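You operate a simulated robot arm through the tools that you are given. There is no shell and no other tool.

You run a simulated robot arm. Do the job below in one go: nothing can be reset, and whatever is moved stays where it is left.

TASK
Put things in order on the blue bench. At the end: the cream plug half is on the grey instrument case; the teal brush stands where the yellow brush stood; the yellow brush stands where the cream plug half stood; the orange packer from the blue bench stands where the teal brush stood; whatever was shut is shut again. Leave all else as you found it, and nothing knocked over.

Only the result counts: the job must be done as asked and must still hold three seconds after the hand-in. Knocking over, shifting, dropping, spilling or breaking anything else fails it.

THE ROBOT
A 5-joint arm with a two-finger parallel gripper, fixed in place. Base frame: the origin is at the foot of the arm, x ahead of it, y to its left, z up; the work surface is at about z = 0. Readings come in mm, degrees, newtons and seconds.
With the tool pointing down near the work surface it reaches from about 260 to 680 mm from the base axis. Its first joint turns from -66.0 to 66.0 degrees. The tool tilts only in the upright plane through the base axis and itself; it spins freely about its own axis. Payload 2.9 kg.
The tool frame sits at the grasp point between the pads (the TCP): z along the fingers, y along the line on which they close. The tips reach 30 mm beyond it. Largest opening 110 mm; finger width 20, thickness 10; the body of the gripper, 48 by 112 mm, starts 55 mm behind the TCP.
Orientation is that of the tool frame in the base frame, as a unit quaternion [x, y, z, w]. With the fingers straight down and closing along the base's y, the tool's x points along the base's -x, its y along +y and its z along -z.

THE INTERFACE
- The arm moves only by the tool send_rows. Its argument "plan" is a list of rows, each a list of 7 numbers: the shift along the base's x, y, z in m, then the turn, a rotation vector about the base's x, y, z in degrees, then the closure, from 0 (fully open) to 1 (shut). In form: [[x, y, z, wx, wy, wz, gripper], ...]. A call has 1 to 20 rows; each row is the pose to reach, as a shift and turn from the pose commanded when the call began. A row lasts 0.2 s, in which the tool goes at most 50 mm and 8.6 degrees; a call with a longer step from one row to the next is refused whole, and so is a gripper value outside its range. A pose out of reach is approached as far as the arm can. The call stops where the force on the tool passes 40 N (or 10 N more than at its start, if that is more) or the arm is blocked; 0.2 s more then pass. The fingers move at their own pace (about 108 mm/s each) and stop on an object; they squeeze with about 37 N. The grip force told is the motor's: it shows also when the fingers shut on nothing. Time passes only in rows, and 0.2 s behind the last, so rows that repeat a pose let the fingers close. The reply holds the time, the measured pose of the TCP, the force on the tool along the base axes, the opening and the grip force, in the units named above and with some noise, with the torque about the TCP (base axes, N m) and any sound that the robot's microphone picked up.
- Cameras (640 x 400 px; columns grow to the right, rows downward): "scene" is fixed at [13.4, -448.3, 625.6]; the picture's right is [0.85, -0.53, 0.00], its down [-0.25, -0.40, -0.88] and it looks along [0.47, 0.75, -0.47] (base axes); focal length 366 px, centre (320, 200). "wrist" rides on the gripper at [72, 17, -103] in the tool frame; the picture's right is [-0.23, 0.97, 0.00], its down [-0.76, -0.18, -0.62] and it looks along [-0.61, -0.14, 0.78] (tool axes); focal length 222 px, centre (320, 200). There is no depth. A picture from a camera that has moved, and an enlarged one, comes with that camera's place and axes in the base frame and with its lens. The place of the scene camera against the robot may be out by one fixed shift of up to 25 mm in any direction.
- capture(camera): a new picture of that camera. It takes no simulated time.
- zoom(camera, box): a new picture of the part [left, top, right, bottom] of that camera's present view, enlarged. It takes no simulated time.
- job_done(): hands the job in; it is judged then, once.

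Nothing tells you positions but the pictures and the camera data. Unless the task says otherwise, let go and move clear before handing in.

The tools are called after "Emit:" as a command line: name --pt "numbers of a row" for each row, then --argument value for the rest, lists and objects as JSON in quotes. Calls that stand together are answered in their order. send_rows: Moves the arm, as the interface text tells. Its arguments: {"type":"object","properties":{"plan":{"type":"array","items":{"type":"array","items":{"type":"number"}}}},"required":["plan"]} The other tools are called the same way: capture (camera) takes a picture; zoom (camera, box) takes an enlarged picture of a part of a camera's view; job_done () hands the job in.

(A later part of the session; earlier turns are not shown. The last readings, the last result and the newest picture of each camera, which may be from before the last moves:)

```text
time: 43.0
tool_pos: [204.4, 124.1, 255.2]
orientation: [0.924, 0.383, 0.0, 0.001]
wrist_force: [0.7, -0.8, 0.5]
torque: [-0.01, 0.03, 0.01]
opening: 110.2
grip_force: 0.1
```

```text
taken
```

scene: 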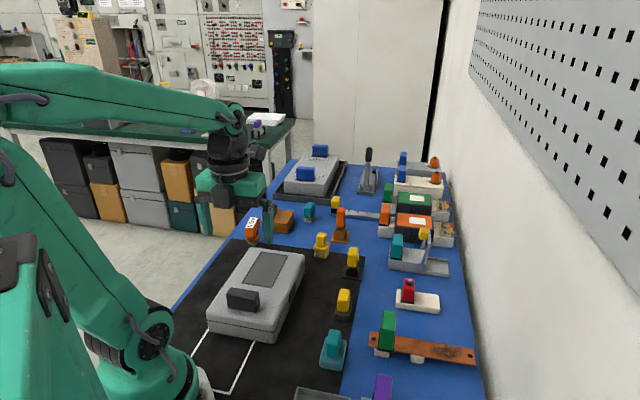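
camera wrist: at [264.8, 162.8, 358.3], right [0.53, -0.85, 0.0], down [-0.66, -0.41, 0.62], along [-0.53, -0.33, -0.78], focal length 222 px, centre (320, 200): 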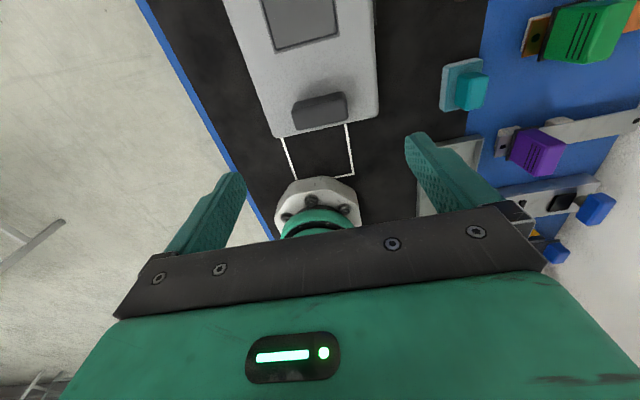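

Emit:
zoom --camera "wrist" --box '[210, 0, 400, 190]'

Emit:
zoom --camera "wrist" --box '[400, 40, 640, 240]'

```text
2.11 times, centred on (305, 95) of wrist
camera zoom: at [264.8, 162.8, 358.3], right [0.53, -0.85, 0.0], down [-0.66, -0.41, 0.62], along [-0.53, -0.33, -0.78], focal length 468 px, centre (352, 421)
```

zoom: 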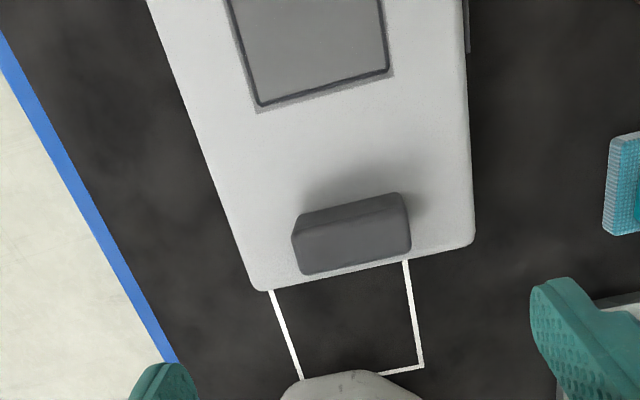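

```text
2.00 times, centred on (520, 140) of wrist
camera zoom: at [264.8, 162.8, 358.3], right [0.53, -0.85, 0.0], down [-0.66, -0.41, 0.62], along [-0.53, -0.33, -0.78], focal length 444 px, centre (-80, 320)
```

zoom: 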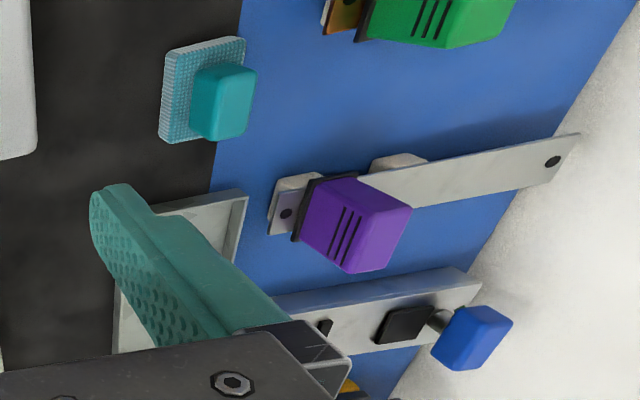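

I can reach above the handle: it's about 62 mm wide, centred near (197, 120). I'll descend toward it and check the alignment and the lid height.

Emit:
send_rows --pt "-0.003 -0.002 -0.03 0 0 0 0" --pt "-0.007 -0.004 -0.06 0 0 0 0" --pt "-0.007 -0.004 -0.09 0 0 0 0" --pt "-0.007 -0.004 -0.11 0 0 0 0" --pt "-0.007 -0.004 -0.125 0 0 0 0" --pt "-0.007 -0.004 -0.125 0 0 0 0"

Emit:
capture --camera "wrist"

Emit:
zoom --camera "scene" --box '[180, 230, 320, 350]'

```text
time: 44.4
tool_pos: [196.9, 120.5, 130.7]
orientation: [0.924, 0.382, 0.0, 0.0]
wrist_force: [0.0, 0.5, -0.2]
torque: [0.02, 0.0, 0.01]
opening: 110.2
grip_force: 0.1
```

```text
taken
camera wrist: at [257.7, 159.3, 233.7], right [0.53, -0.85, 0.0], down [-0.66, -0.41, 0.62], along [-0.53, -0.33, -0.78], focal length 222 px, centre (320, 200)
```

wrist: 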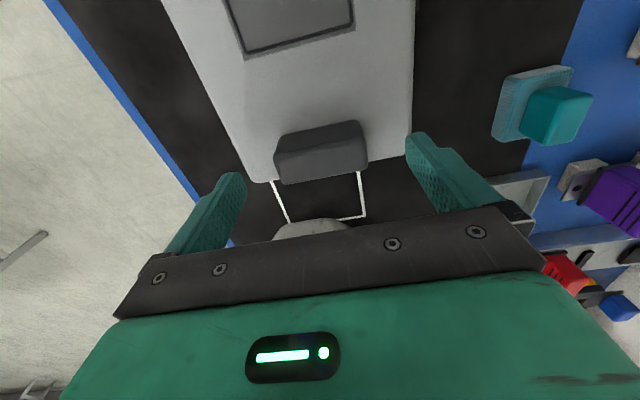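

```text
3.33 times, centred on (250, 290) of scene
camera zoom: at [13.4, -448.3, 625.6], right [0.85, -0.53, 0.0], down [-0.25, -0.4, -0.88], along [0.47, 0.75, -0.47], focal length 1220 px, centre (553, -100)
```

zoom: 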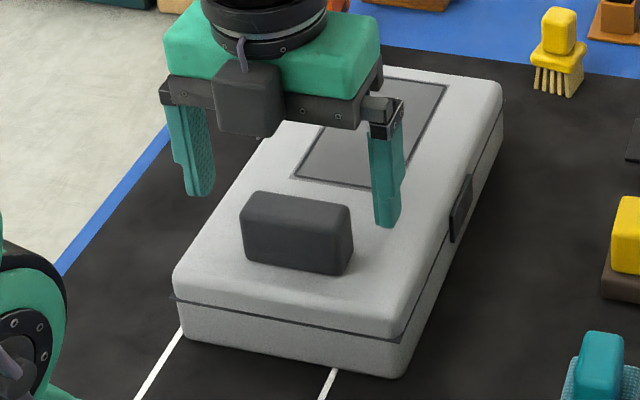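

Emit:
send_rows --pt "0.002 0.002 -0.01 0 0 0 0" --pt "0.002 0.002 -0.018 0 0 0 0" --pt "0.002 0.002 -0.024 0 0 0 0" --pt "0.002 0.002 -0.024 0 0 0 0"

Emit:
capture --camera "wrist"

Emit:
zoom --camera "scene" --box '[180, 230, 320, 350]'

```text
time: 45.4
tool_pos: [198.8, 123.1, 107.3]
orientation: [0.924, 0.382, -0.002, 0.001]
wrist_force: [0.5, -0.2, -0.2]
torque: [0.0, -0.04, 0.01]
opening: 109.9
grip_force: 0.0
```

```text
taken
camera wrist: at [261.0, 161.9, 210.3], right [0.53, -0.85, 0.0], down [-0.66, -0.41, 0.63], along [-0.53, -0.33, -0.78], focal length 222 px, centre (320, 200)
```

wrist: 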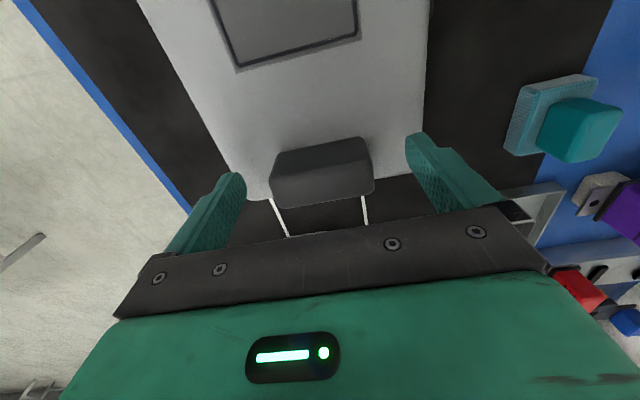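

```text
3.33 times, centred on (250, 290) of scene
camera zoom: at [13.4, -448.3, 625.6], right [0.85, -0.53, 0.0], down [-0.25, -0.4, -0.88], along [0.47, 0.75, -0.47], focal length 1220 px, centre (553, -100)
```

zoom: 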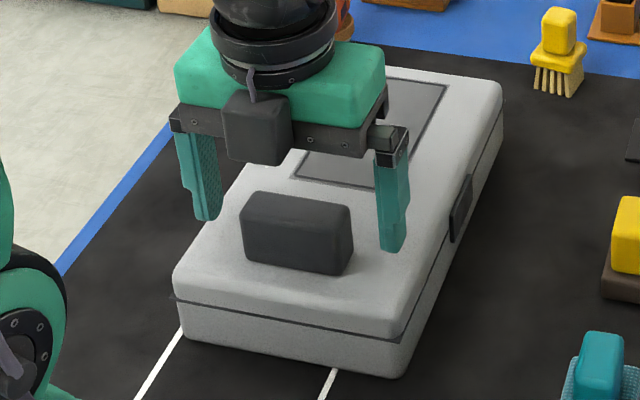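

Emit:
send_rows --pt "0 0 0 0 0 0 0.3" --pt "0 0 0 0 0 0 0.5" --pt "0 0 0 0 0 0 1" --pt "0 0 0 0 0 0 1" --pt "0 0 0 0 0 0 1"

Emit:
zoom --camera "scene" --box '[180, 230, 320, 350]'

```text
time: 46.6
tool_pos: [198.8, 121.5, 106.8]
orientation: [0.924, 0.382, -0.001, 0.001]
wrist_force: [0.6, 0.2, -0.4]
torque: [-0.09, -0.03, -0.01]
opening: 64.2
grip_force: 37.0
```

```text
3.33 times, centred on (250, 290) of scene
camera zoom: at [13.4, -448.3, 625.6], right [0.85, -0.53, 0.0], down [-0.25, -0.4, -0.88], along [0.47, 0.75, -0.47], focal length 1220 px, centre (553, -100)
```

zoom: 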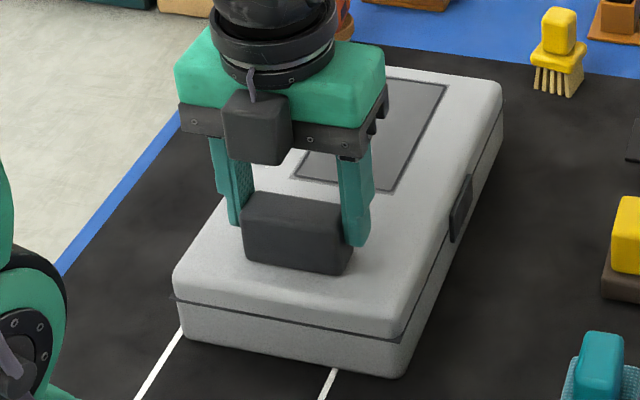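

Emit:
send_rows --pt "0.0003 0.0003 0.002 0 0 0 1" --pt "0.0007 0.0007 0.004 0 0 0 1" --pt "0.001 0.001 0.006 0 0 0 1"

Emit:
zoom --camera "scene" --box '[180, 230, 320, 350]'

```text
time: 47.4
tool_pos: [199.0, 123.2, 112.6]
orientation: [0.924, 0.382, 0.001, 0.0]
wrist_force: [0.4, -0.4, 0.0]
torque: [0.0, -0.02, -0.03]
opening: 65.5
grip_force: 0.0
```

```text
3.33 times, centred on (250, 290) of scene
camera zoom: at [13.4, -448.3, 625.6], right [0.85, -0.53, 0.0], down [-0.25, -0.4, -0.88], along [0.47, 0.75, -0.47], focal length 1220 px, centre (553, -100)
```

zoom: 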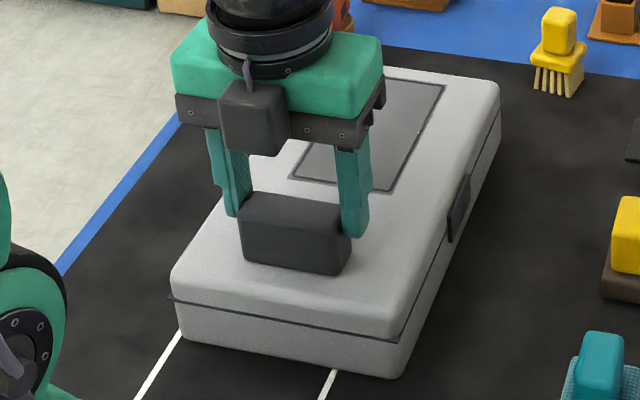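

Emit:
zoom --camera "scene" --box '[195, 275, 275, 350]'

Emit:
send_rows --pt "0 0 0 0 0 0 1"

Emit:
capture --camera "wrist"

```text
5.33 times, centred on (235, 312) of scene
camera zoom: at [13.4, -448.3, 625.6], right [0.85, -0.53, 0.0], down [-0.25, -0.4, -0.88], along [0.47, 0.75, -0.47], focal length 1952 px, centre (773, -400)
```

zoom: 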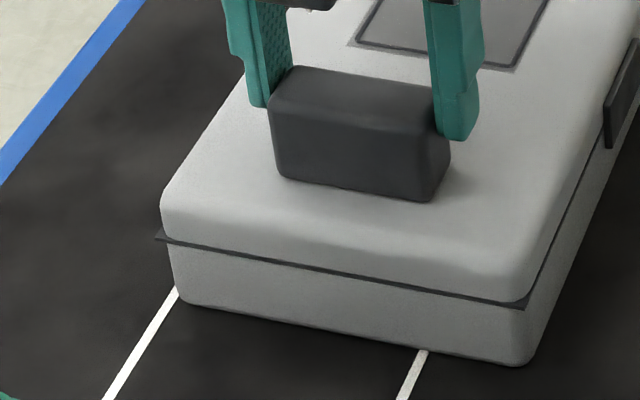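

```text
time: 47.8
tool_pos: [199.1, 123.3, 113.5]
orientation: [0.924, 0.383, 0.001, 0.0]
wrist_force: [-0.1, 0.5, 6.4]
torque: [-0.65, -0.38, -0.12]
opening: 64.4
grip_force: 37.3
```

```text
taken
camera wrist: at [260.1, 163.0, 217.1], right [0.53, -0.85, 0.0], down [-0.67, -0.41, 0.62], along [-0.53, -0.33, -0.78], focal length 222 px, centre (320, 200)
```

wrist: 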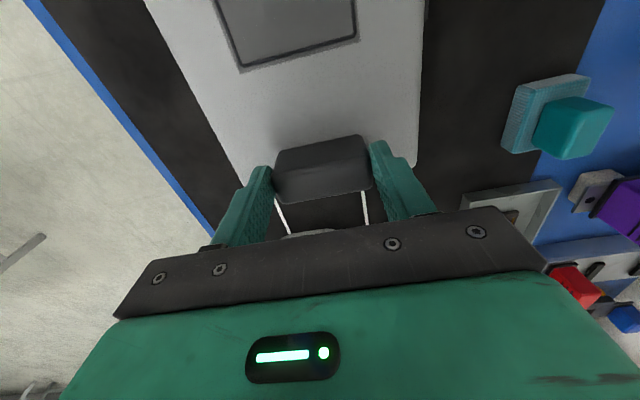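

The case didn't open under a lift of about 40 N and the pads simply slid up the handle, so I'll let go here. I'll back off and compare the case's position with before.

Emit:
send_rows --pt "0 0 0 0 0 0 0.3" --pt "0 0 0 0 0 0 0.1" --pt "0 0 0.02 0 0 0 0" --pt "0 0 0.06 0 0 0 0" --pt "0 0 0.1 0 0 0 0" --pt "0 0 0.145 0 0 0 0" --pt "0 0 0.145 0 0 0 0"

Emit:
capture --camera "wrist"

Emit:
zoom --camera "scene" --box '[195, 275, 275, 350]'

Emit:
zoom --camera "scene" --box '[190, 230, 320, 350]'

```text
time: 49.4
tool_pos: [196.5, 122.2, 260.0]
orientation: [0.924, 0.383, 0.0, 0.0]
wrist_force: [-0.5, -0.1, -0.3]
torque: [-0.02, -0.03, 0.04]
opening: 110.1
grip_force: 0.1
```

```text
taken
camera wrist: at [257.6, 162.0, 363.4], right [0.53, -0.85, 0.0], down [-0.66, -0.41, 0.62], along [-0.53, -0.33, -0.78], focal length 222 px, centre (320, 200)
```

wrist: 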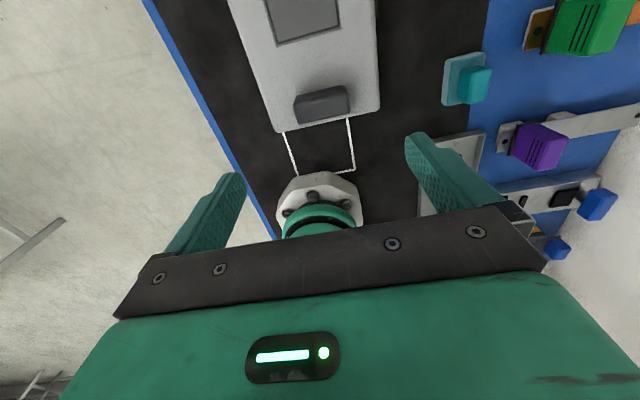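

```text
5.33 times, centred on (235, 312) of scene
camera zoom: at [13.4, -448.4, 625.6], right [0.85, -0.53, 0.0], down [-0.25, -0.4, -0.88], along [0.47, 0.75, -0.47], focal length 1952 px, centre (773, -400)
```

zoom: 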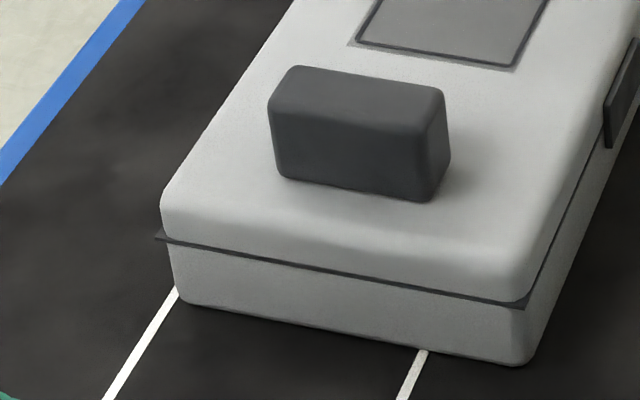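

```text
3.33 times, centred on (255, 290) of scene
camera zoom: at [13.4, -448.4, 625.6], right [0.85, -0.53, 0.0], down [-0.25, -0.4, -0.88], along [0.47, 0.75, -0.47], focal length 1220 px, centre (537, -100)
```

zoom: 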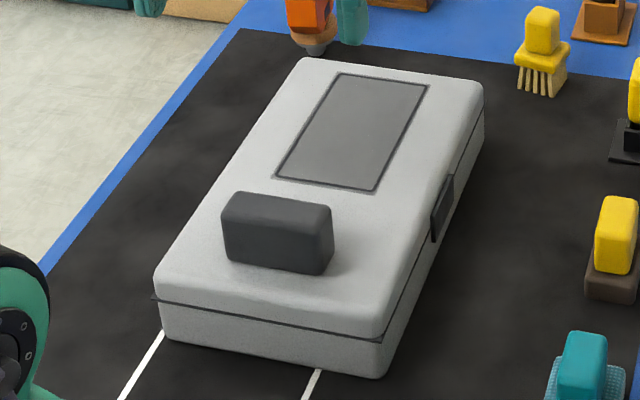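

The case shifted by no more than about 1.5 mm. I'll scan the rest of the bench at high zoom for the cream plug half.

Emit:
zoom --camera "scene" --box '[380, 220, 460, 280]'

Emit:
zoom --camera "scene" --box '[370, 150, 460, 220]'

Emit:
zoom --camera "scene" --box '[360, 270, 480, 370]'

Emit:
zoom --camera "scene" --box '[280, 350, 480, 400]'

Emit:
zoom --camera "scene" --box '[320, 190, 400, 240]'

Emit:
zoom --camera "scene" --box '[270, 140, 350, 200]'

```text
6.67 times, centred on (420, 250) of scene
camera zoom: at [13.4, -448.4, 625.6], right [0.85, -0.53, 0.0], down [-0.25, -0.4, -0.88], along [0.47, 0.75, -0.47], focal length 2440 px, centre (-347, -133)
```

zoom: 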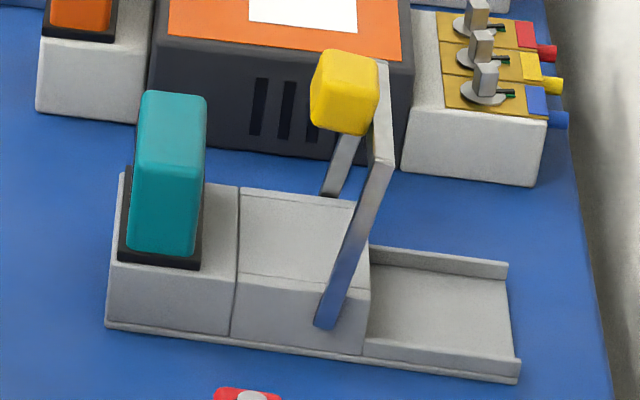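

```text
5.71 times, centred on (415, 185) of scene
camera zoom: at [13.4, -448.4, 625.6], right [0.85, -0.53, 0.0], down [-0.25, -0.4, -0.88], along [0.47, 0.75, -0.47], focal length 2091 px, centre (-223, 286)
```

zoom: 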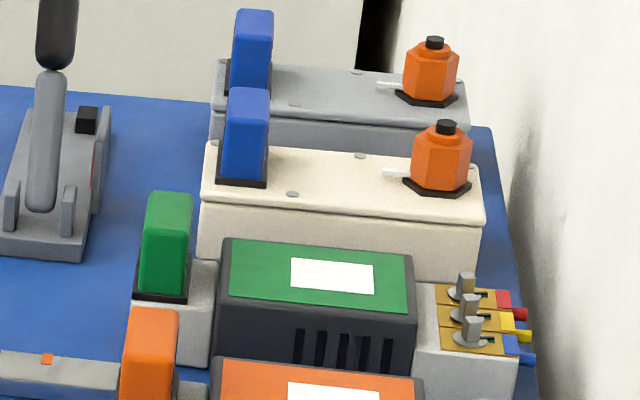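

```text
4.00 times, centred on (420, 320) of scene
camera zoom: at [13.4, -448.4, 625.6], right [0.85, -0.53, 0.0], down [-0.25, -0.4, -0.88], along [0.47, 0.75, -0.47], focal length 1464 px, centre (-80, -280)
```

zoom: 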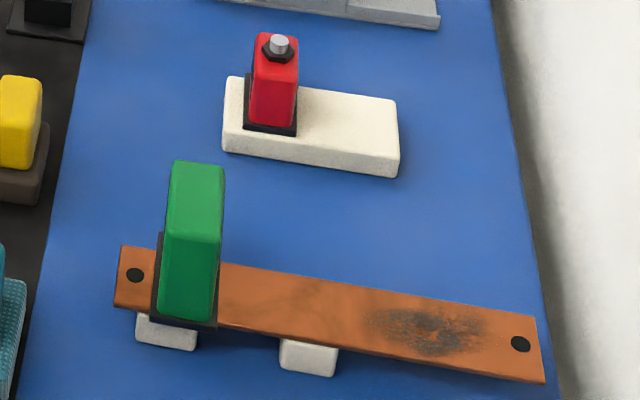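

```text
3.20 times, centred on (380, 375) of scene
camera zoom: at [13.4, -448.4, 625.6], right [0.85, -0.53, 0.0], down [-0.25, -0.4, -0.88], along [0.47, 0.75, -0.47], focal length 1171 px, centre (128, -360)
```

zoom: 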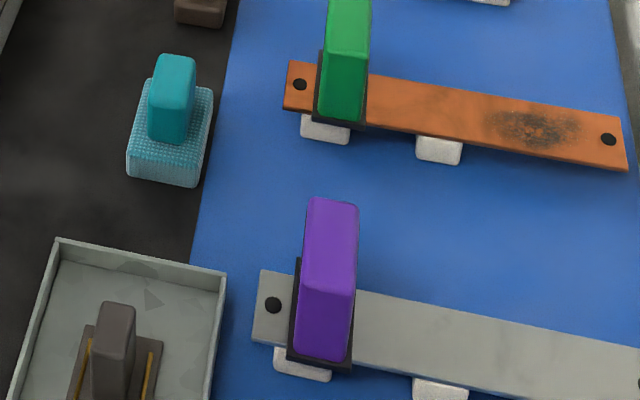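

```text
8.00 times, centred on (360, 215) of scene
camera zoom: at [13.4, -448.4, 625.6], right [0.85, -0.53, 0.0], down [-0.25, -0.4, -0.88], along [0.47, 0.75, -0.47], focal length 2927 px, centre (0, 80)
```

zoom: 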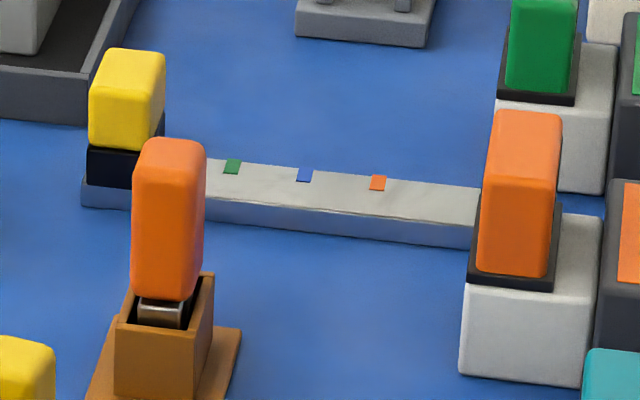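

```text
6.67 times, centred on (310, 170) of scene
camera zoom: at [13.4, -448.4, 625.6], right [0.85, -0.53, 0.0], down [-0.25, -0.4, -0.88], along [0.47, 0.75, -0.47], focal length 2440 px, centre (387, 400)
```

zoom: 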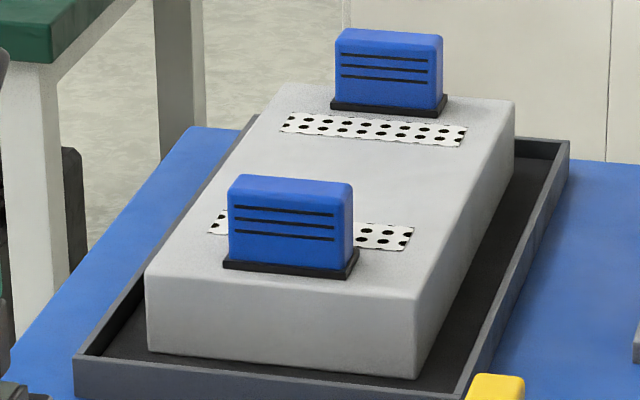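

Emit:
zoom --camera "scene" --box '[238, 212, 268, 248]'

Emit:
zoom --camera "wrist" --box '[410, 120, 500, 220]'

```text
11.11 times, centred on (253, 230) of scene
camera zoom: at [13.4, -448.4, 625.6], right [0.85, -0.53, 0.0], down [-0.25, -0.4, -0.88], along [0.47, 0.75, -0.47], focal length 4066 px, centre (1064, -133)
```

zoom: 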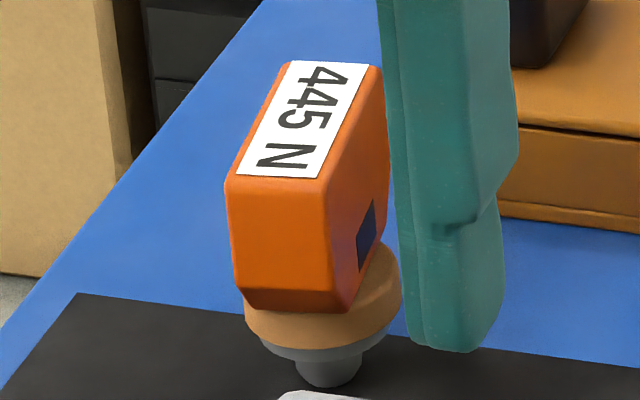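

```text
4.00 times, centred on (455, 170) of wrist
camera zoom: at [257.6, 162.0, 363.4], right [0.53, -0.85, 0.0], down [-0.66, -0.41, 0.62], along [-0.53, -0.33, -0.78], focal length 888 px, centre (-220, 320)
```

zoom: 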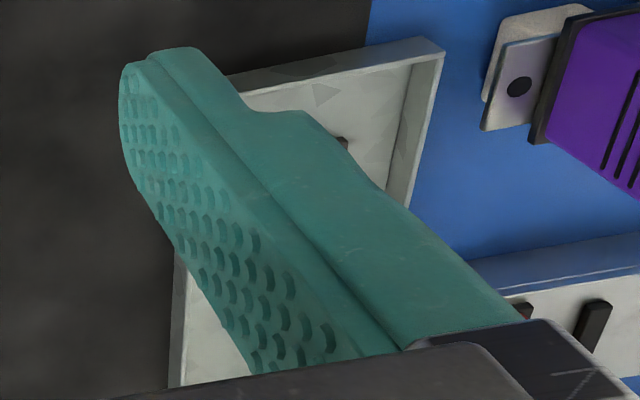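

I'll inspect the right side of the case, with the latch and seam, from closer up before deciding about it.

Emit:
send_rows --pt "0.018 -0.006 0.0 0 0 -8 0" --pt "0.036 -0.013 0.0 0 0 -16 0" --pt "0.054 -0.019 0.0 0 0 -24 0" --pt "0.072 -0.026 -0.01 0 0 -32 0" --pt "0.09 -0.032 -0.02 0 0 -40 0" --pt "0.108 -0.038 -0.03 0 0 -48 0" --pt "0.126 -0.045 -0.045 0 0 -56 0" --pt "0.144 -0.051 -0.06 0 0 -64 0" --pt "0.162 -0.058 -0.07 0 0 -71 0" --pt "0.177 -0.064 -0.08 0 0 -77 0" --pt "0.177 -0.064 -0.08 0 0 -77 0"

Emit:
capture --camera "wrist"

Emit:
zoom --camera "wrist" --box '[220, 60, 420, 230]'

```text
time: 51.8
tool_pos: [251.1, -186.4, 183.5]
orientation: [0.968, -0.252, 0.0, 0.0]
wrist_force: [-0.8, -0.3, -0.4]
torque: [0.0, -0.01, -0.01]
opening: 109.7
grip_force: 0.0
out of reach, approached as far as the arm can: row 2, 3, 4, 5, 6, 7, 8, 9, 10, 11
```

```text
taken
camera wrist: at [304.6, -237.2, 286.7], right [-0.67, -0.74, 0.0], down [-0.58, 0.53, 0.62], along [-0.46, 0.42, -0.78], focal length 222 px, centre (320, 200)
```

wrist: 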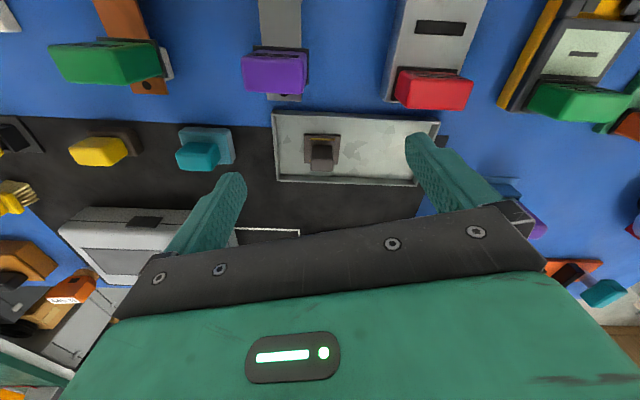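

```text
2.35 times, centred on (320, 145) of wrist
camera zoom: at [304.6, -237.2, 286.7], right [-0.67, -0.74, 0.0], down [-0.58, 0.53, 0.62], along [-0.46, 0.42, -0.78], focal length 523 px, centre (320, 329)
```

zoom: 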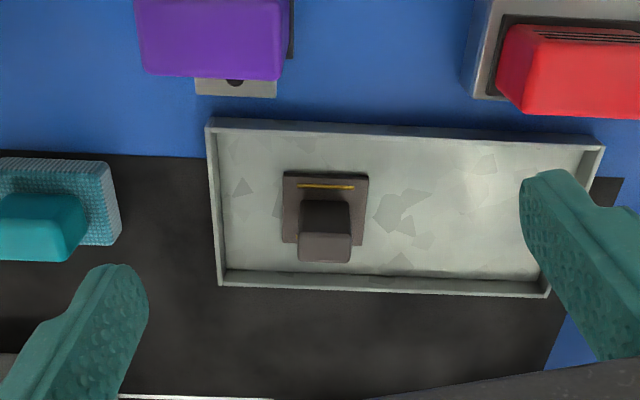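

The wrist spin has a limit, so the arm took a detour, staying high and clear. From here I can see the tray item and the case's latch side, so I'll zoom in on those.

Emit:
zoom --camera "wrist" --box '[30, 180, 250, 320]'

Emit:
zoom --camera "wrist" --box '[280, 110, 380, 190]'

Emit:
capture --camera "scene"

```text
2.86 times, centred on (140, 250) of wrist
camera zoom: at [304.6, -237.2, 286.7], right [-0.67, -0.74, 0.0], down [-0.58, 0.53, 0.62], along [-0.46, 0.42, -0.78], focal length 635 px, centre (834, 57)
```

zoom: 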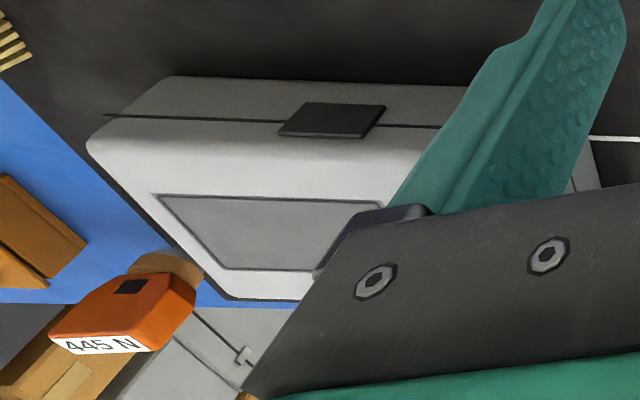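

```text
5.00 times, centred on (330, 150) of wrist
camera zoom: at [304.6, -237.2, 286.7], right [-0.67, -0.74, 0.0], down [-0.58, 0.53, 0.62], along [-0.46, 0.42, -0.78], focal length 1111 px, centre (270, 450)
```

zoom: 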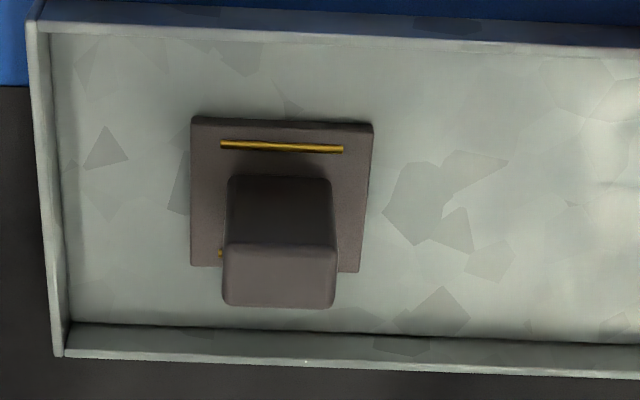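

```text
taken
```

scene: 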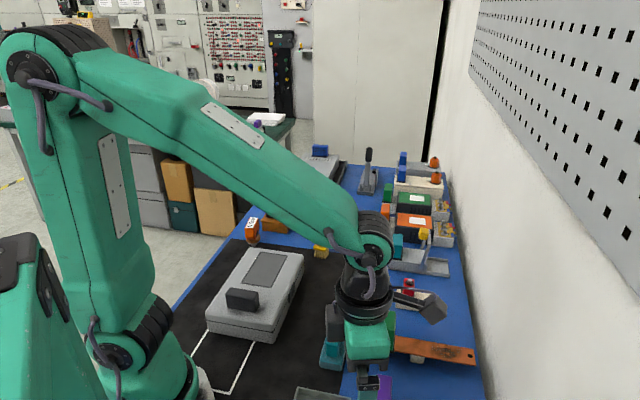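

The tray item is a taupe plate-and-handle with gold strips, the same kind of thing as a "plug half" but not cream. I'll unwind the wrist while moving back over the middle for closer looks.

Emit:
send_rows --pt "0.0 0.0 0.02 0 0 8.5 0" --pt "0.0 0.0 0.04 0 0 17 0" --pt "0.0 0.0 0.06 0 0 25.5 0" --pt "0.0 0.0 0.08 0 0 34 0" --pt "0.01 0.01 0.09 0 0 42.5 0" --pt "0.02 0.02 0.1 0 0 51 0" --pt "0.03 0.03 0.1 0 0 59.5 0" --pt "0.04 0.04 0.1 0 0 68 0" --pt "0.05 0.05 0.1 0 0 76.5 0" --pt "0.06 0.06 0.1 0 0 85 0" --pt "0.07 0.07 0.1 0 0 93.5 0" --pt "0.08 0.08 0.1 0 0 102 0" --pt "0.09 0.09 0.1 0 0 110.5 0" --pt "0.1 0.1 0.1 0 0 119 0" --pt "0.11 0.11 0.1 0 0 127.5 0" --pt "0.12 0.12 0.1 0 0 136 0" --pt "0.13 0.13 0.1 0 0 144.5 0" --pt "0.14 0.14 0.1 0 0 153 0" --pt "0.15 0.15 0.1 0 0 161.5 0" --pt "0.16 0.16 0.1 0 0 170 0"

Emit:
capture --camera "wrist"

```text
time: 56.0
tool_pos: [413.6, -28.4, 279.3]
orientation: [0.334, 0.942, 0.0, 0.0]
wrist_force: [-0.3, -0.1, 0.0]
torque: [-0.02, 0.01, 0.0]
opening: 109.9
grip_force: 0.0
```

```text
taken
camera wrist: at [366.5, 30.9, 383.9], right [0.79, 0.61, 0.0], down [0.48, -0.62, 0.62], along [0.38, -0.49, -0.78], focal length 222 px, centre (320, 200)
```

wrist: 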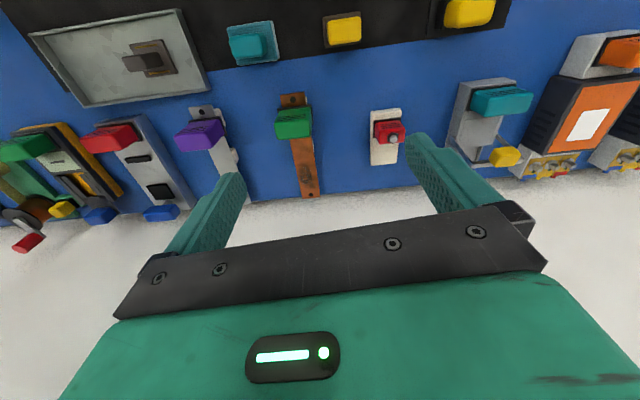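

Emit:
zoom --camera "wrist" --box '[340, 80, 440, 190]'

Emit:
zoom --camera "wrist" --box '[430, 50, 640, 200]'

Emit:
zoom --camera "wrist" --box '[0, 100, 200, 260]'

Emit:
zoom --camera "wrist" --box '[200, 0, 520, 110]'

```text
3.64 times, centred on (390, 135) of wrist
camera zoom: at [366.5, 30.9, 383.9], right [0.79, 0.61, 0.0], down [0.48, -0.62, 0.62], along [0.38, -0.49, -0.78], focal length 808 px, centre (66, 436)
```

zoom: 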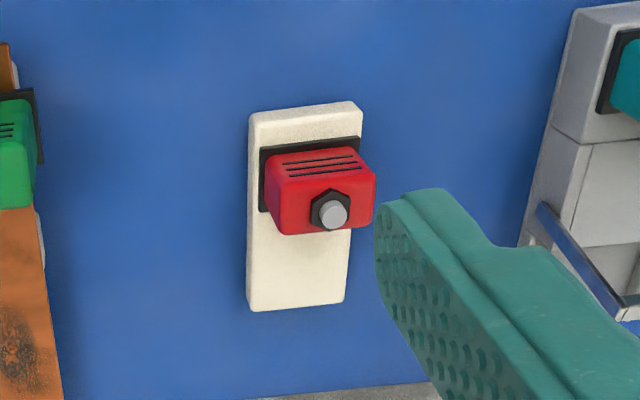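

```text
2.67 times, centred on (535, 125) of wrist
camera zoom: at [366.5, 30.9, 383.9], right [0.79, 0.61, 0.0], down [0.48, -0.62, 0.62], along [0.38, -0.49, -0.78], focal length 592 px, centre (-253, 400)
```

zoom: 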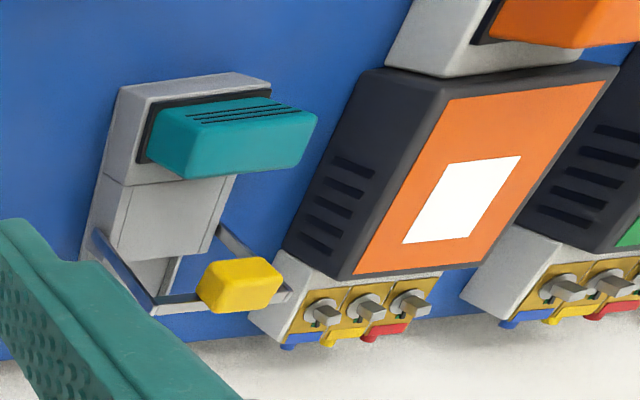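

```text
2.50 times, centred on (100, 180) of wrist
camera zoom: at [366.5, 30.9, 383.9], right [0.79, 0.61, 0.0], down [0.48, -0.62, 0.62], along [0.38, -0.49, -0.78], focal length 555 px, centre (870, 250)
```

zoom: 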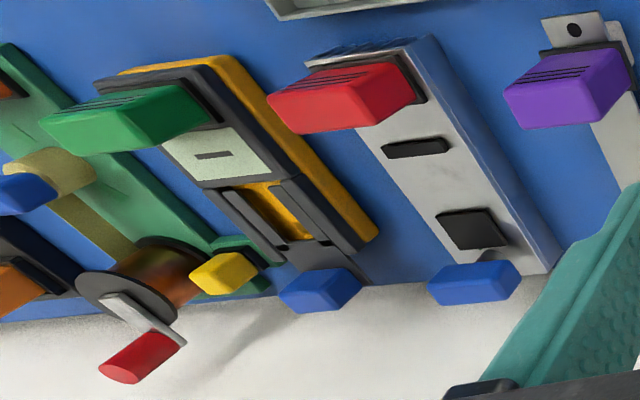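

```text
2.00 times, centred on (360, 55) of wrist
camera zoom: at [366.5, 30.9, 383.9], right [0.79, 0.61, 0.0], down [0.48, -0.62, 0.62], along [0.38, -0.49, -0.78], focal length 444 px, centre (240, 490)
```

zoom: 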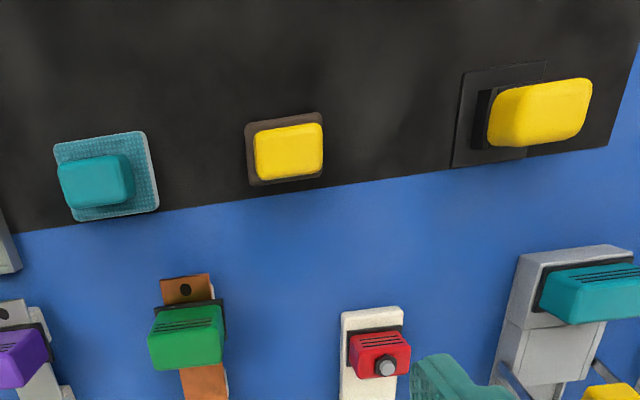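

The row along the wall seems to be fixed equipment. I only saw part of the wooden box's interior, so I'll reopen its lid fully and look inside properly.

Emit:
send_rows --pt "0.001 0.042 0.0 0 0 -1 0" --pt "0.002 0.084 0.0 0 0 -2 0" --pt "0.003 0.126 0.0 0 0 -3 0" --pt "0.004 0.168 0.0 0 0 -4 0" --pt "0.005 0.21 -0.005 0 0 -5 0" --pt "0.006 0.252 -0.01 0 0 -6 0" --pt "0.007 0.294 -0.02 0 0 -6 0" --pt "0.008 0.336 -0.03 0 0 -6 0" --pt "0.0085 0.378 -0.04 0 0 -6 0" --pt "0.009 0.42 -0.05 0 0 -6 0" --pt "0.009 0.462 -0.06 0 0 -6 0" --pt "0.009 0.498 -0.075 0 0 -6 0" --pt "0.009 0.498 -0.11 0 0 -6 0" --pt "0.009 0.498 -0.14 0 0 -6 0" --pt "0.009 0.498 -0.14 0 0 -6 0"

Emit:
capture --camera "wrist"

```text
time: 59.2
tool_pos: [425.2, 467.0, 141.9]
orientation: [0.383, 0.924, -0.001, 0.0]
wrist_force: [-0.4, 0.7, 0.6]
torque: [0.01, 0.01, -0.04]
opening: 110.0
grip_force: 0.1
```

```text
taken
camera wrist: at [383.5, 531.0, 244.4], right [0.85, 0.53, 0.0], down [0.41, -0.67, 0.62], along [0.33, -0.53, -0.78], focal length 222 px, centre (320, 200)
```

wrist: 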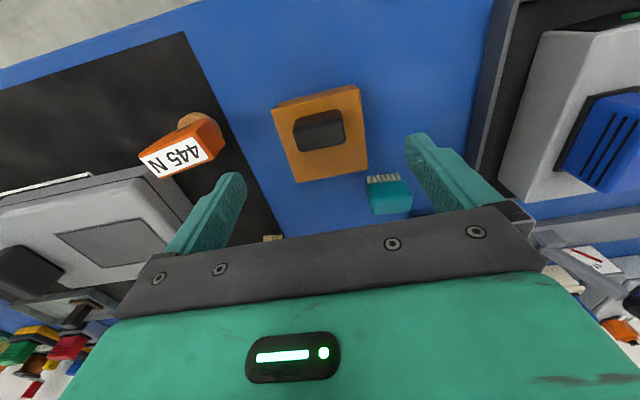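

Emit:
send_rows --pt "-0.003 0.003 -0.025 0 0 0 0" --pt "-0.003 0.003 -0.05 0 0 0 0" --pt "-0.003 0.003 -0.065 0 0 0 0" --pt "-0.003 0.003 -0.071 0 0 0 0" --pt "-0.003 0.003 -0.071 0 0 0 0.3" --pt "-0.003 0.003 -0.071 0 0 0 0.5" --pt "-0.003 0.003 -0.071 0 0 0 1" --pt "-0.003 0.003 -0.071 0 0 0 1" --pt "-0.003 0.003 -0.071 0 0 0 1"

```text
time: 61.2
tool_pos: [419.8, 471.0, 67.9]
orientation: [0.383, 0.924, -0.003, -0.001]
wrist_force: [-21.9, -19.6, 5.1]
torque: [0.36, -0.55, -0.03]
opening: 43.4
grip_force: 45.0
```

Emit:
send_rows --pt "0.0005 -0.0025 0.0055 0 0 0 1" --pt "0.0022 -0.0042 0.0107 0 0 0 1" --pt "0.0044 -0.0064 0.0157 0 0 0 1" --pt "0.0068 -0.0088 0.0204 0 0 0 1" --pt "0.0095 -0.0115 0.0249 0 0 0 1" --pt "0.0124 -0.0144 0.0289 0 0 0 1" --pt "0.0156 -0.0176 0.0326 0 0 0 1" --pt "0.0191 -0.0211 0.0359 0 0 0 1" --pt "0.0226 -0.0246 0.0387 0 0 0 1"

Emit:
capture --camera "wrist"

```text
time: 63.2
tool_pos: [442.6, 449.4, 107.8]
orientation: [0.384, 0.923, -0.001, -0.001]
wrist_force: [-25.7, 1.1, -3.1]
torque: [0.87, 1.34, 0.0]
opening: 43.6
grip_force: 44.7
```

```text
taken
camera wrist: at [401.7, 512.3, 211.2], right [0.85, 0.53, 0.0], down [0.41, -0.66, 0.62], along [0.33, -0.53, -0.78], focal length 222 px, centre (320, 200)
```

wrist: 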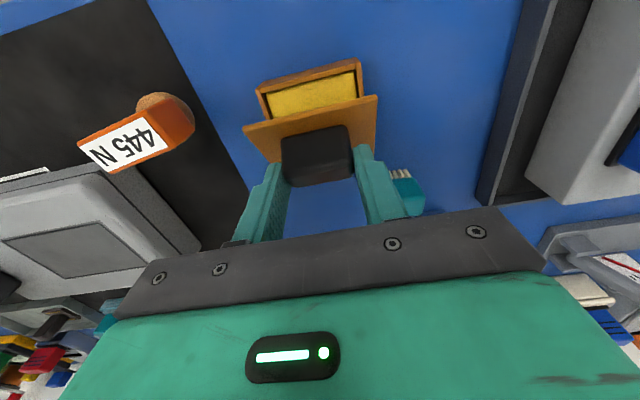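

Emit:
send_rows --pt "0.0026 -0.0026 0.0017 0 0 0 1" --pt "0.0053 -0.0053 0.0032 0 0 0 1" --pt "0.0085 -0.0085 0.0046 0 0 0 1" --pt "0.0117 -0.0117 0.0058 0 0 0 1" --pt "0.0145 -0.0145 0.0065 0 0 0 1" --pt "0.0174 -0.0174 0.007 0 0 0 1" --pt "0.0208 -0.0208 0.0072 0 0 0 1" --pt "0.0241 -0.0241 0.007 0 0 0 1" --pt "0.0282 -0.0282 0.0064 0 0 0 1" --pt "0.0322 -0.0322 0.0054 0 0 0 1"

Emit:
capture --camera "wrist"

Emit:
zoom --camera "scene" --box '[230, 170, 340, 240]'

```text
time: 65.4
tool_pos: [475.6, 415.9, 113.9]
orientation: [0.384, 0.924, -0.002, 0.0]
wrist_force: [-27.4, -3.7, 15.4]
torque: [0.75, 1.36, 0.13]
opening: 43.2
grip_force: 45.0
```

```text
taken
camera wrist: at [434.8, 479.4, 216.7], right [0.85, 0.53, 0.0], down [0.41, -0.66, 0.62], along [0.33, -0.53, -0.78], focal length 222 px, centre (320, 200)
```

wrist: 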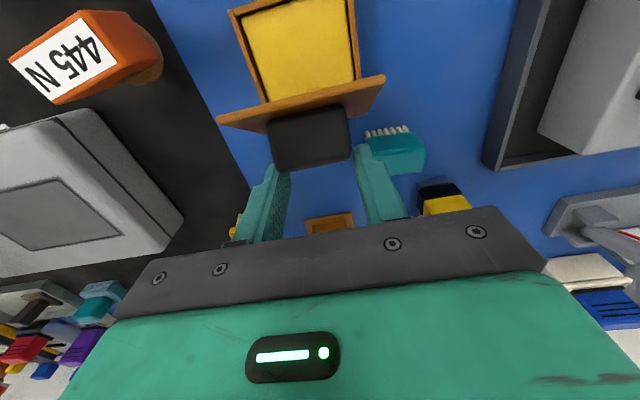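

```text
5.71 times, centred on (285, 205) of scene
camera zoom: at [13.3, -448.5, 625.5], right [0.85, -0.53, 0.0], down [-0.25, -0.4, -0.88], along [0.47, 0.75, -0.47], focal length 2091 px, centre (520, 171)
```

zoom: 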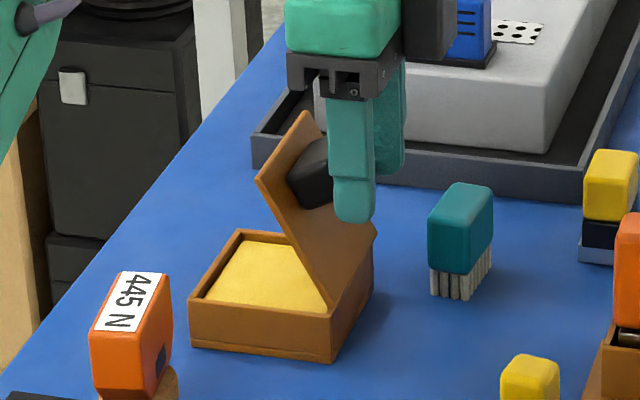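

The box is completely filled with a plain yellow mass (probably grease) and nothing else. I'll close it again along the same arc.

Emit:
send_rows --pt "-0.004 0.004 0.001 0 0 0 1" --pt "-0.0081 0.0081 0.0016 0 0 0 1" --pt "-0.0114 0.0114 0.0018 0 0 0 1" --pt "-0.0148 0.0148 0.0016 0 0 0 1" --pt "-0.0177 0.0177 0.0011 0 0 0 1" --pt "-0.0205 0.0205 0.0004 0 0 0 1" --pt "-0.0237 0.0237 -0.0008 0 0 0 1" --pt "-0.0269 0.0269 -0.0022 0 0 0 1" --pt "-0.0296 0.0296 -0.0037 0 0 0 1" --pt "-0.0322 0.0322 -0.0054 0 0 0 1" --pt "-0.0357 0.0357 -0.0082 0 0 0 1" --pt "-0.0392 0.0392 -0.0115 0 0 0 1" --pt "-0.0424 0.0424 -0.0152 0 0 0 1" --pt "-0.0453 0.0453 -0.0192 0 0 0 1" --pt "-0.048 0.048 -0.0237 0 0 0 1" --pt "-0.0504 0.0504 -0.0284 0 0 0 1" --pt "-0.0526 0.0526 -0.0334 0 0 0 1" --pt "-0.0543 0.0543 -0.0386 0 0 0 1" --pt "-0.0555 0.0555 -0.0425 0 0 0 1" --pt "-0.0555 0.0555 -0.0425 0 0 0 1"

Emit:
zoom --camera "scene" --box '[230, 170, 340, 240]'

```text
time: 69.6
tool_pos: [417.6, 473.5, 71.7]
orientation: [0.382, 0.924, -0.002, -0.001]
wrist_force: [-12.0, -13.5, 20.9]
torque: [-1.77, -0.32, -0.08]
opening: 43.5
grip_force: 45.1
```

```text
5.71 times, centred on (285, 205) of scene
camera zoom: at [13.3, -448.4, 625.5], right [0.85, -0.53, 0.0], down [-0.25, -0.4, -0.88], along [0.47, 0.75, -0.47], focal length 2091 px, centre (520, 171)
```

zoom: 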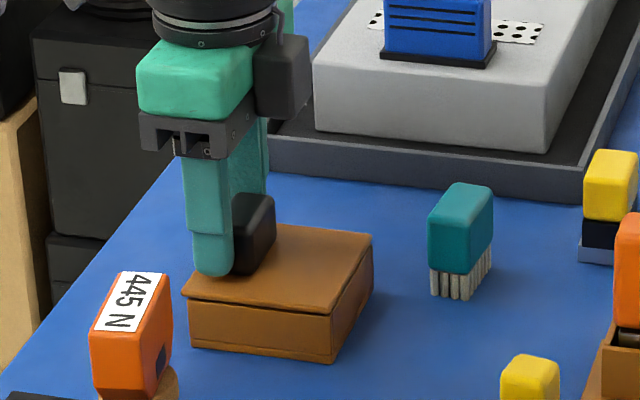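

Emit:
send_rows --pt "0 0 0 0 0 0 0.5" --pt "0 0 0 0 0 0 0.4" --pt "0 0 0.01 0 0 0 0.4" --pt "0 0 0.03 0 0 0 0.3" --pt "0 0 0.06 0 0 0 0" --pt "0 0 0.1 0 0 0 0" --pt "0 0 0.14 0 0 0 0"

Emit:
zoom --camera "scene" --box '[230, 170, 340, 240]'

Emit:
capture --camera "wrist"

```text
time: 71.2
tool_pos: [420.7, 470.9, 209.7]
orientation: [0.383, 0.924, 0.0, 0.0]
wrist_force: [0.2, 0.5, 0.0]
torque: [-0.02, 0.0, -0.01]
opening: 109.8
grip_force: 0.1
```

```text
5.71 times, centred on (285, 205) of scene
camera zoom: at [13.4, -448.3, 625.6], right [0.85, -0.53, 0.0], down [-0.25, -0.4, -0.88], along [0.47, 0.75, -0.47], focal length 2091 px, centre (520, 171)
```

zoom: 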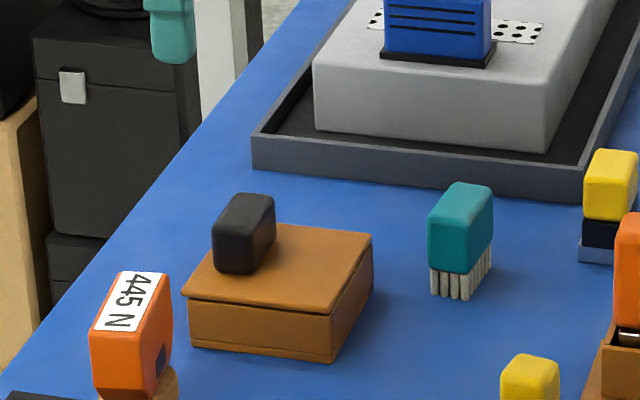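

```text
taken
camera wrist: at [380.1, 534.8, 314.1], right [0.85, 0.53, 0.0], down [0.41, -0.66, 0.62], along [0.33, -0.53, -0.78], focal length 222 px, centre (320, 200)
```

wrist: 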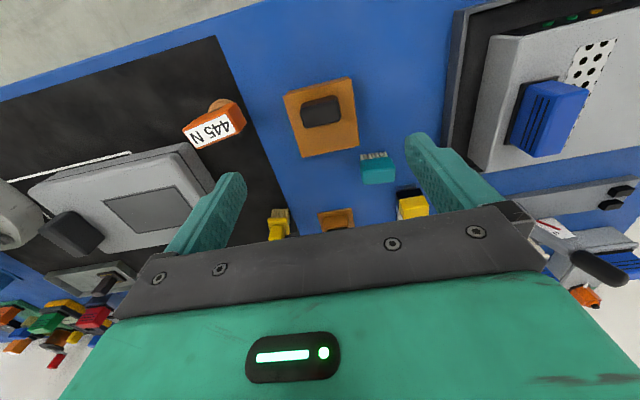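

The box is shut and unmoved. The case handle looks like a lid handle, so I'll run one careful, slow lift test with better centring, this time with the wrist camera facing outward over the case.

Emit:
send_rows --pt "-0.012 -0.025 0.01 0 0 8 0" --pt "-0.03 -0.055 0.025 0 0 16 0" --pt "-0.048 -0.085 0.04 0 0 24 0" --pt "-0.066 -0.115 0.05 0 0 32 0" --pt "-0.084 -0.145 0.05 0 0 40 0" --pt "-0.102 -0.175 0.05 0 0 48 0" --pt "-0.12 -0.205 0.05 0 0 56 0" --pt "-0.138 -0.235 0.05 0 0 64 0" --pt "-0.156 -0.265 0.05 0 0 72 0" --pt "-0.174 -0.29 0.05 0 0 80 0" --pt "-0.19 -0.31 0.05 0 0 86 0" --pt "-0.205 -0.33 0.05 0 0 90 0" --pt "-0.222 -0.349 0.03 0 0 90 0" --pt "-0.222 -0.349 -0.01 0 0 90 0" --pt "-0.222 -0.349 -0.05 0 0 90 0" --pt "-0.222 -0.349 -0.05 0 0 90 0"

Emit:
capture --camera "wrist"

Emit:
capture --camera "scene"

```text
time: 74.6
tool_pos: [199.3, 121.5, 159.2]
orientation: [-0.382, 0.924, 0.0, 0.0]
wrist_force: [0.3, 0.3, -0.2]
torque: [-0.04, -0.02, 0.03]
opening: 110.1
grip_force: 0.1
```

```text
taken
camera wrist: at [135.4, 82.6, 263.1], right [-0.53, 0.85, 0.0], down [0.66, 0.41, 0.62], along [0.53, 0.33, -0.78], focal length 222 px, centre (320, 200)
```

wrist: 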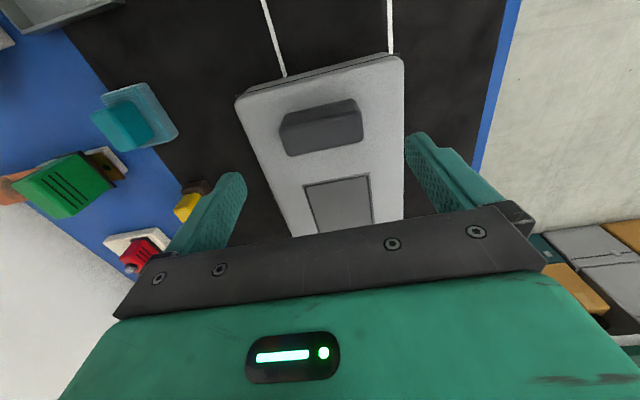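

```text
taken
```

scene: 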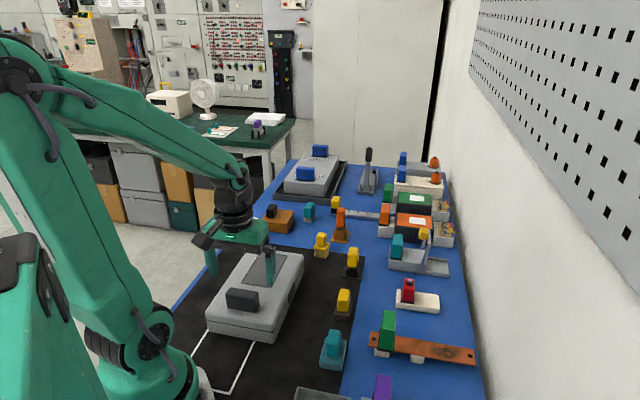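

Emit:
zoom --camera "wrist" --box '[220, 40, 420, 170]'

Emit:
zoom --camera "wrist" --box '[220, 40, 340, 120]'

```text
3.08 times, centred on (320, 105) of wrist
camera zoom: at [135.4, 82.6, 263.1], right [-0.53, 0.85, 0.0], down [0.66, 0.41, 0.62], along [0.53, 0.33, -0.78], focal length 684 px, centre (320, 492)
```

zoom: 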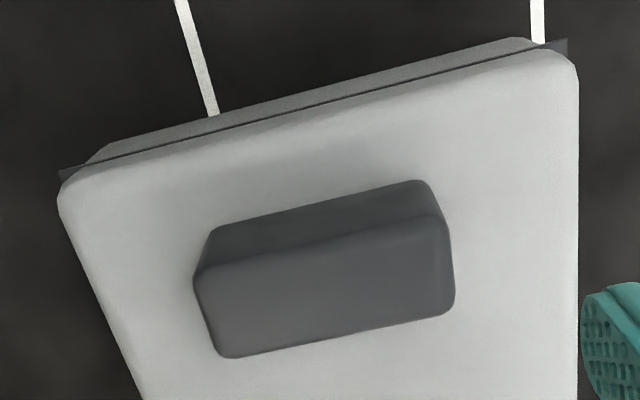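

```text
5.00 times, centred on (280, 80) of wrist
camera zoom: at [135.4, 82.6, 263.1], right [-0.53, 0.85, 0.0], down [0.66, 0.41, 0.62], along [0.53, 0.33, -0.78], focal length 1111 px, centre (520, 800)
```

zoom: 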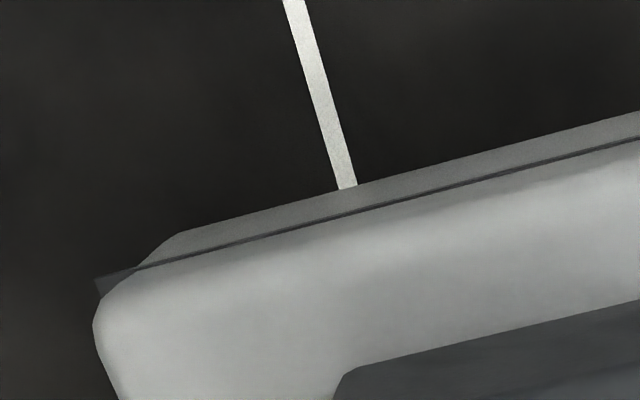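

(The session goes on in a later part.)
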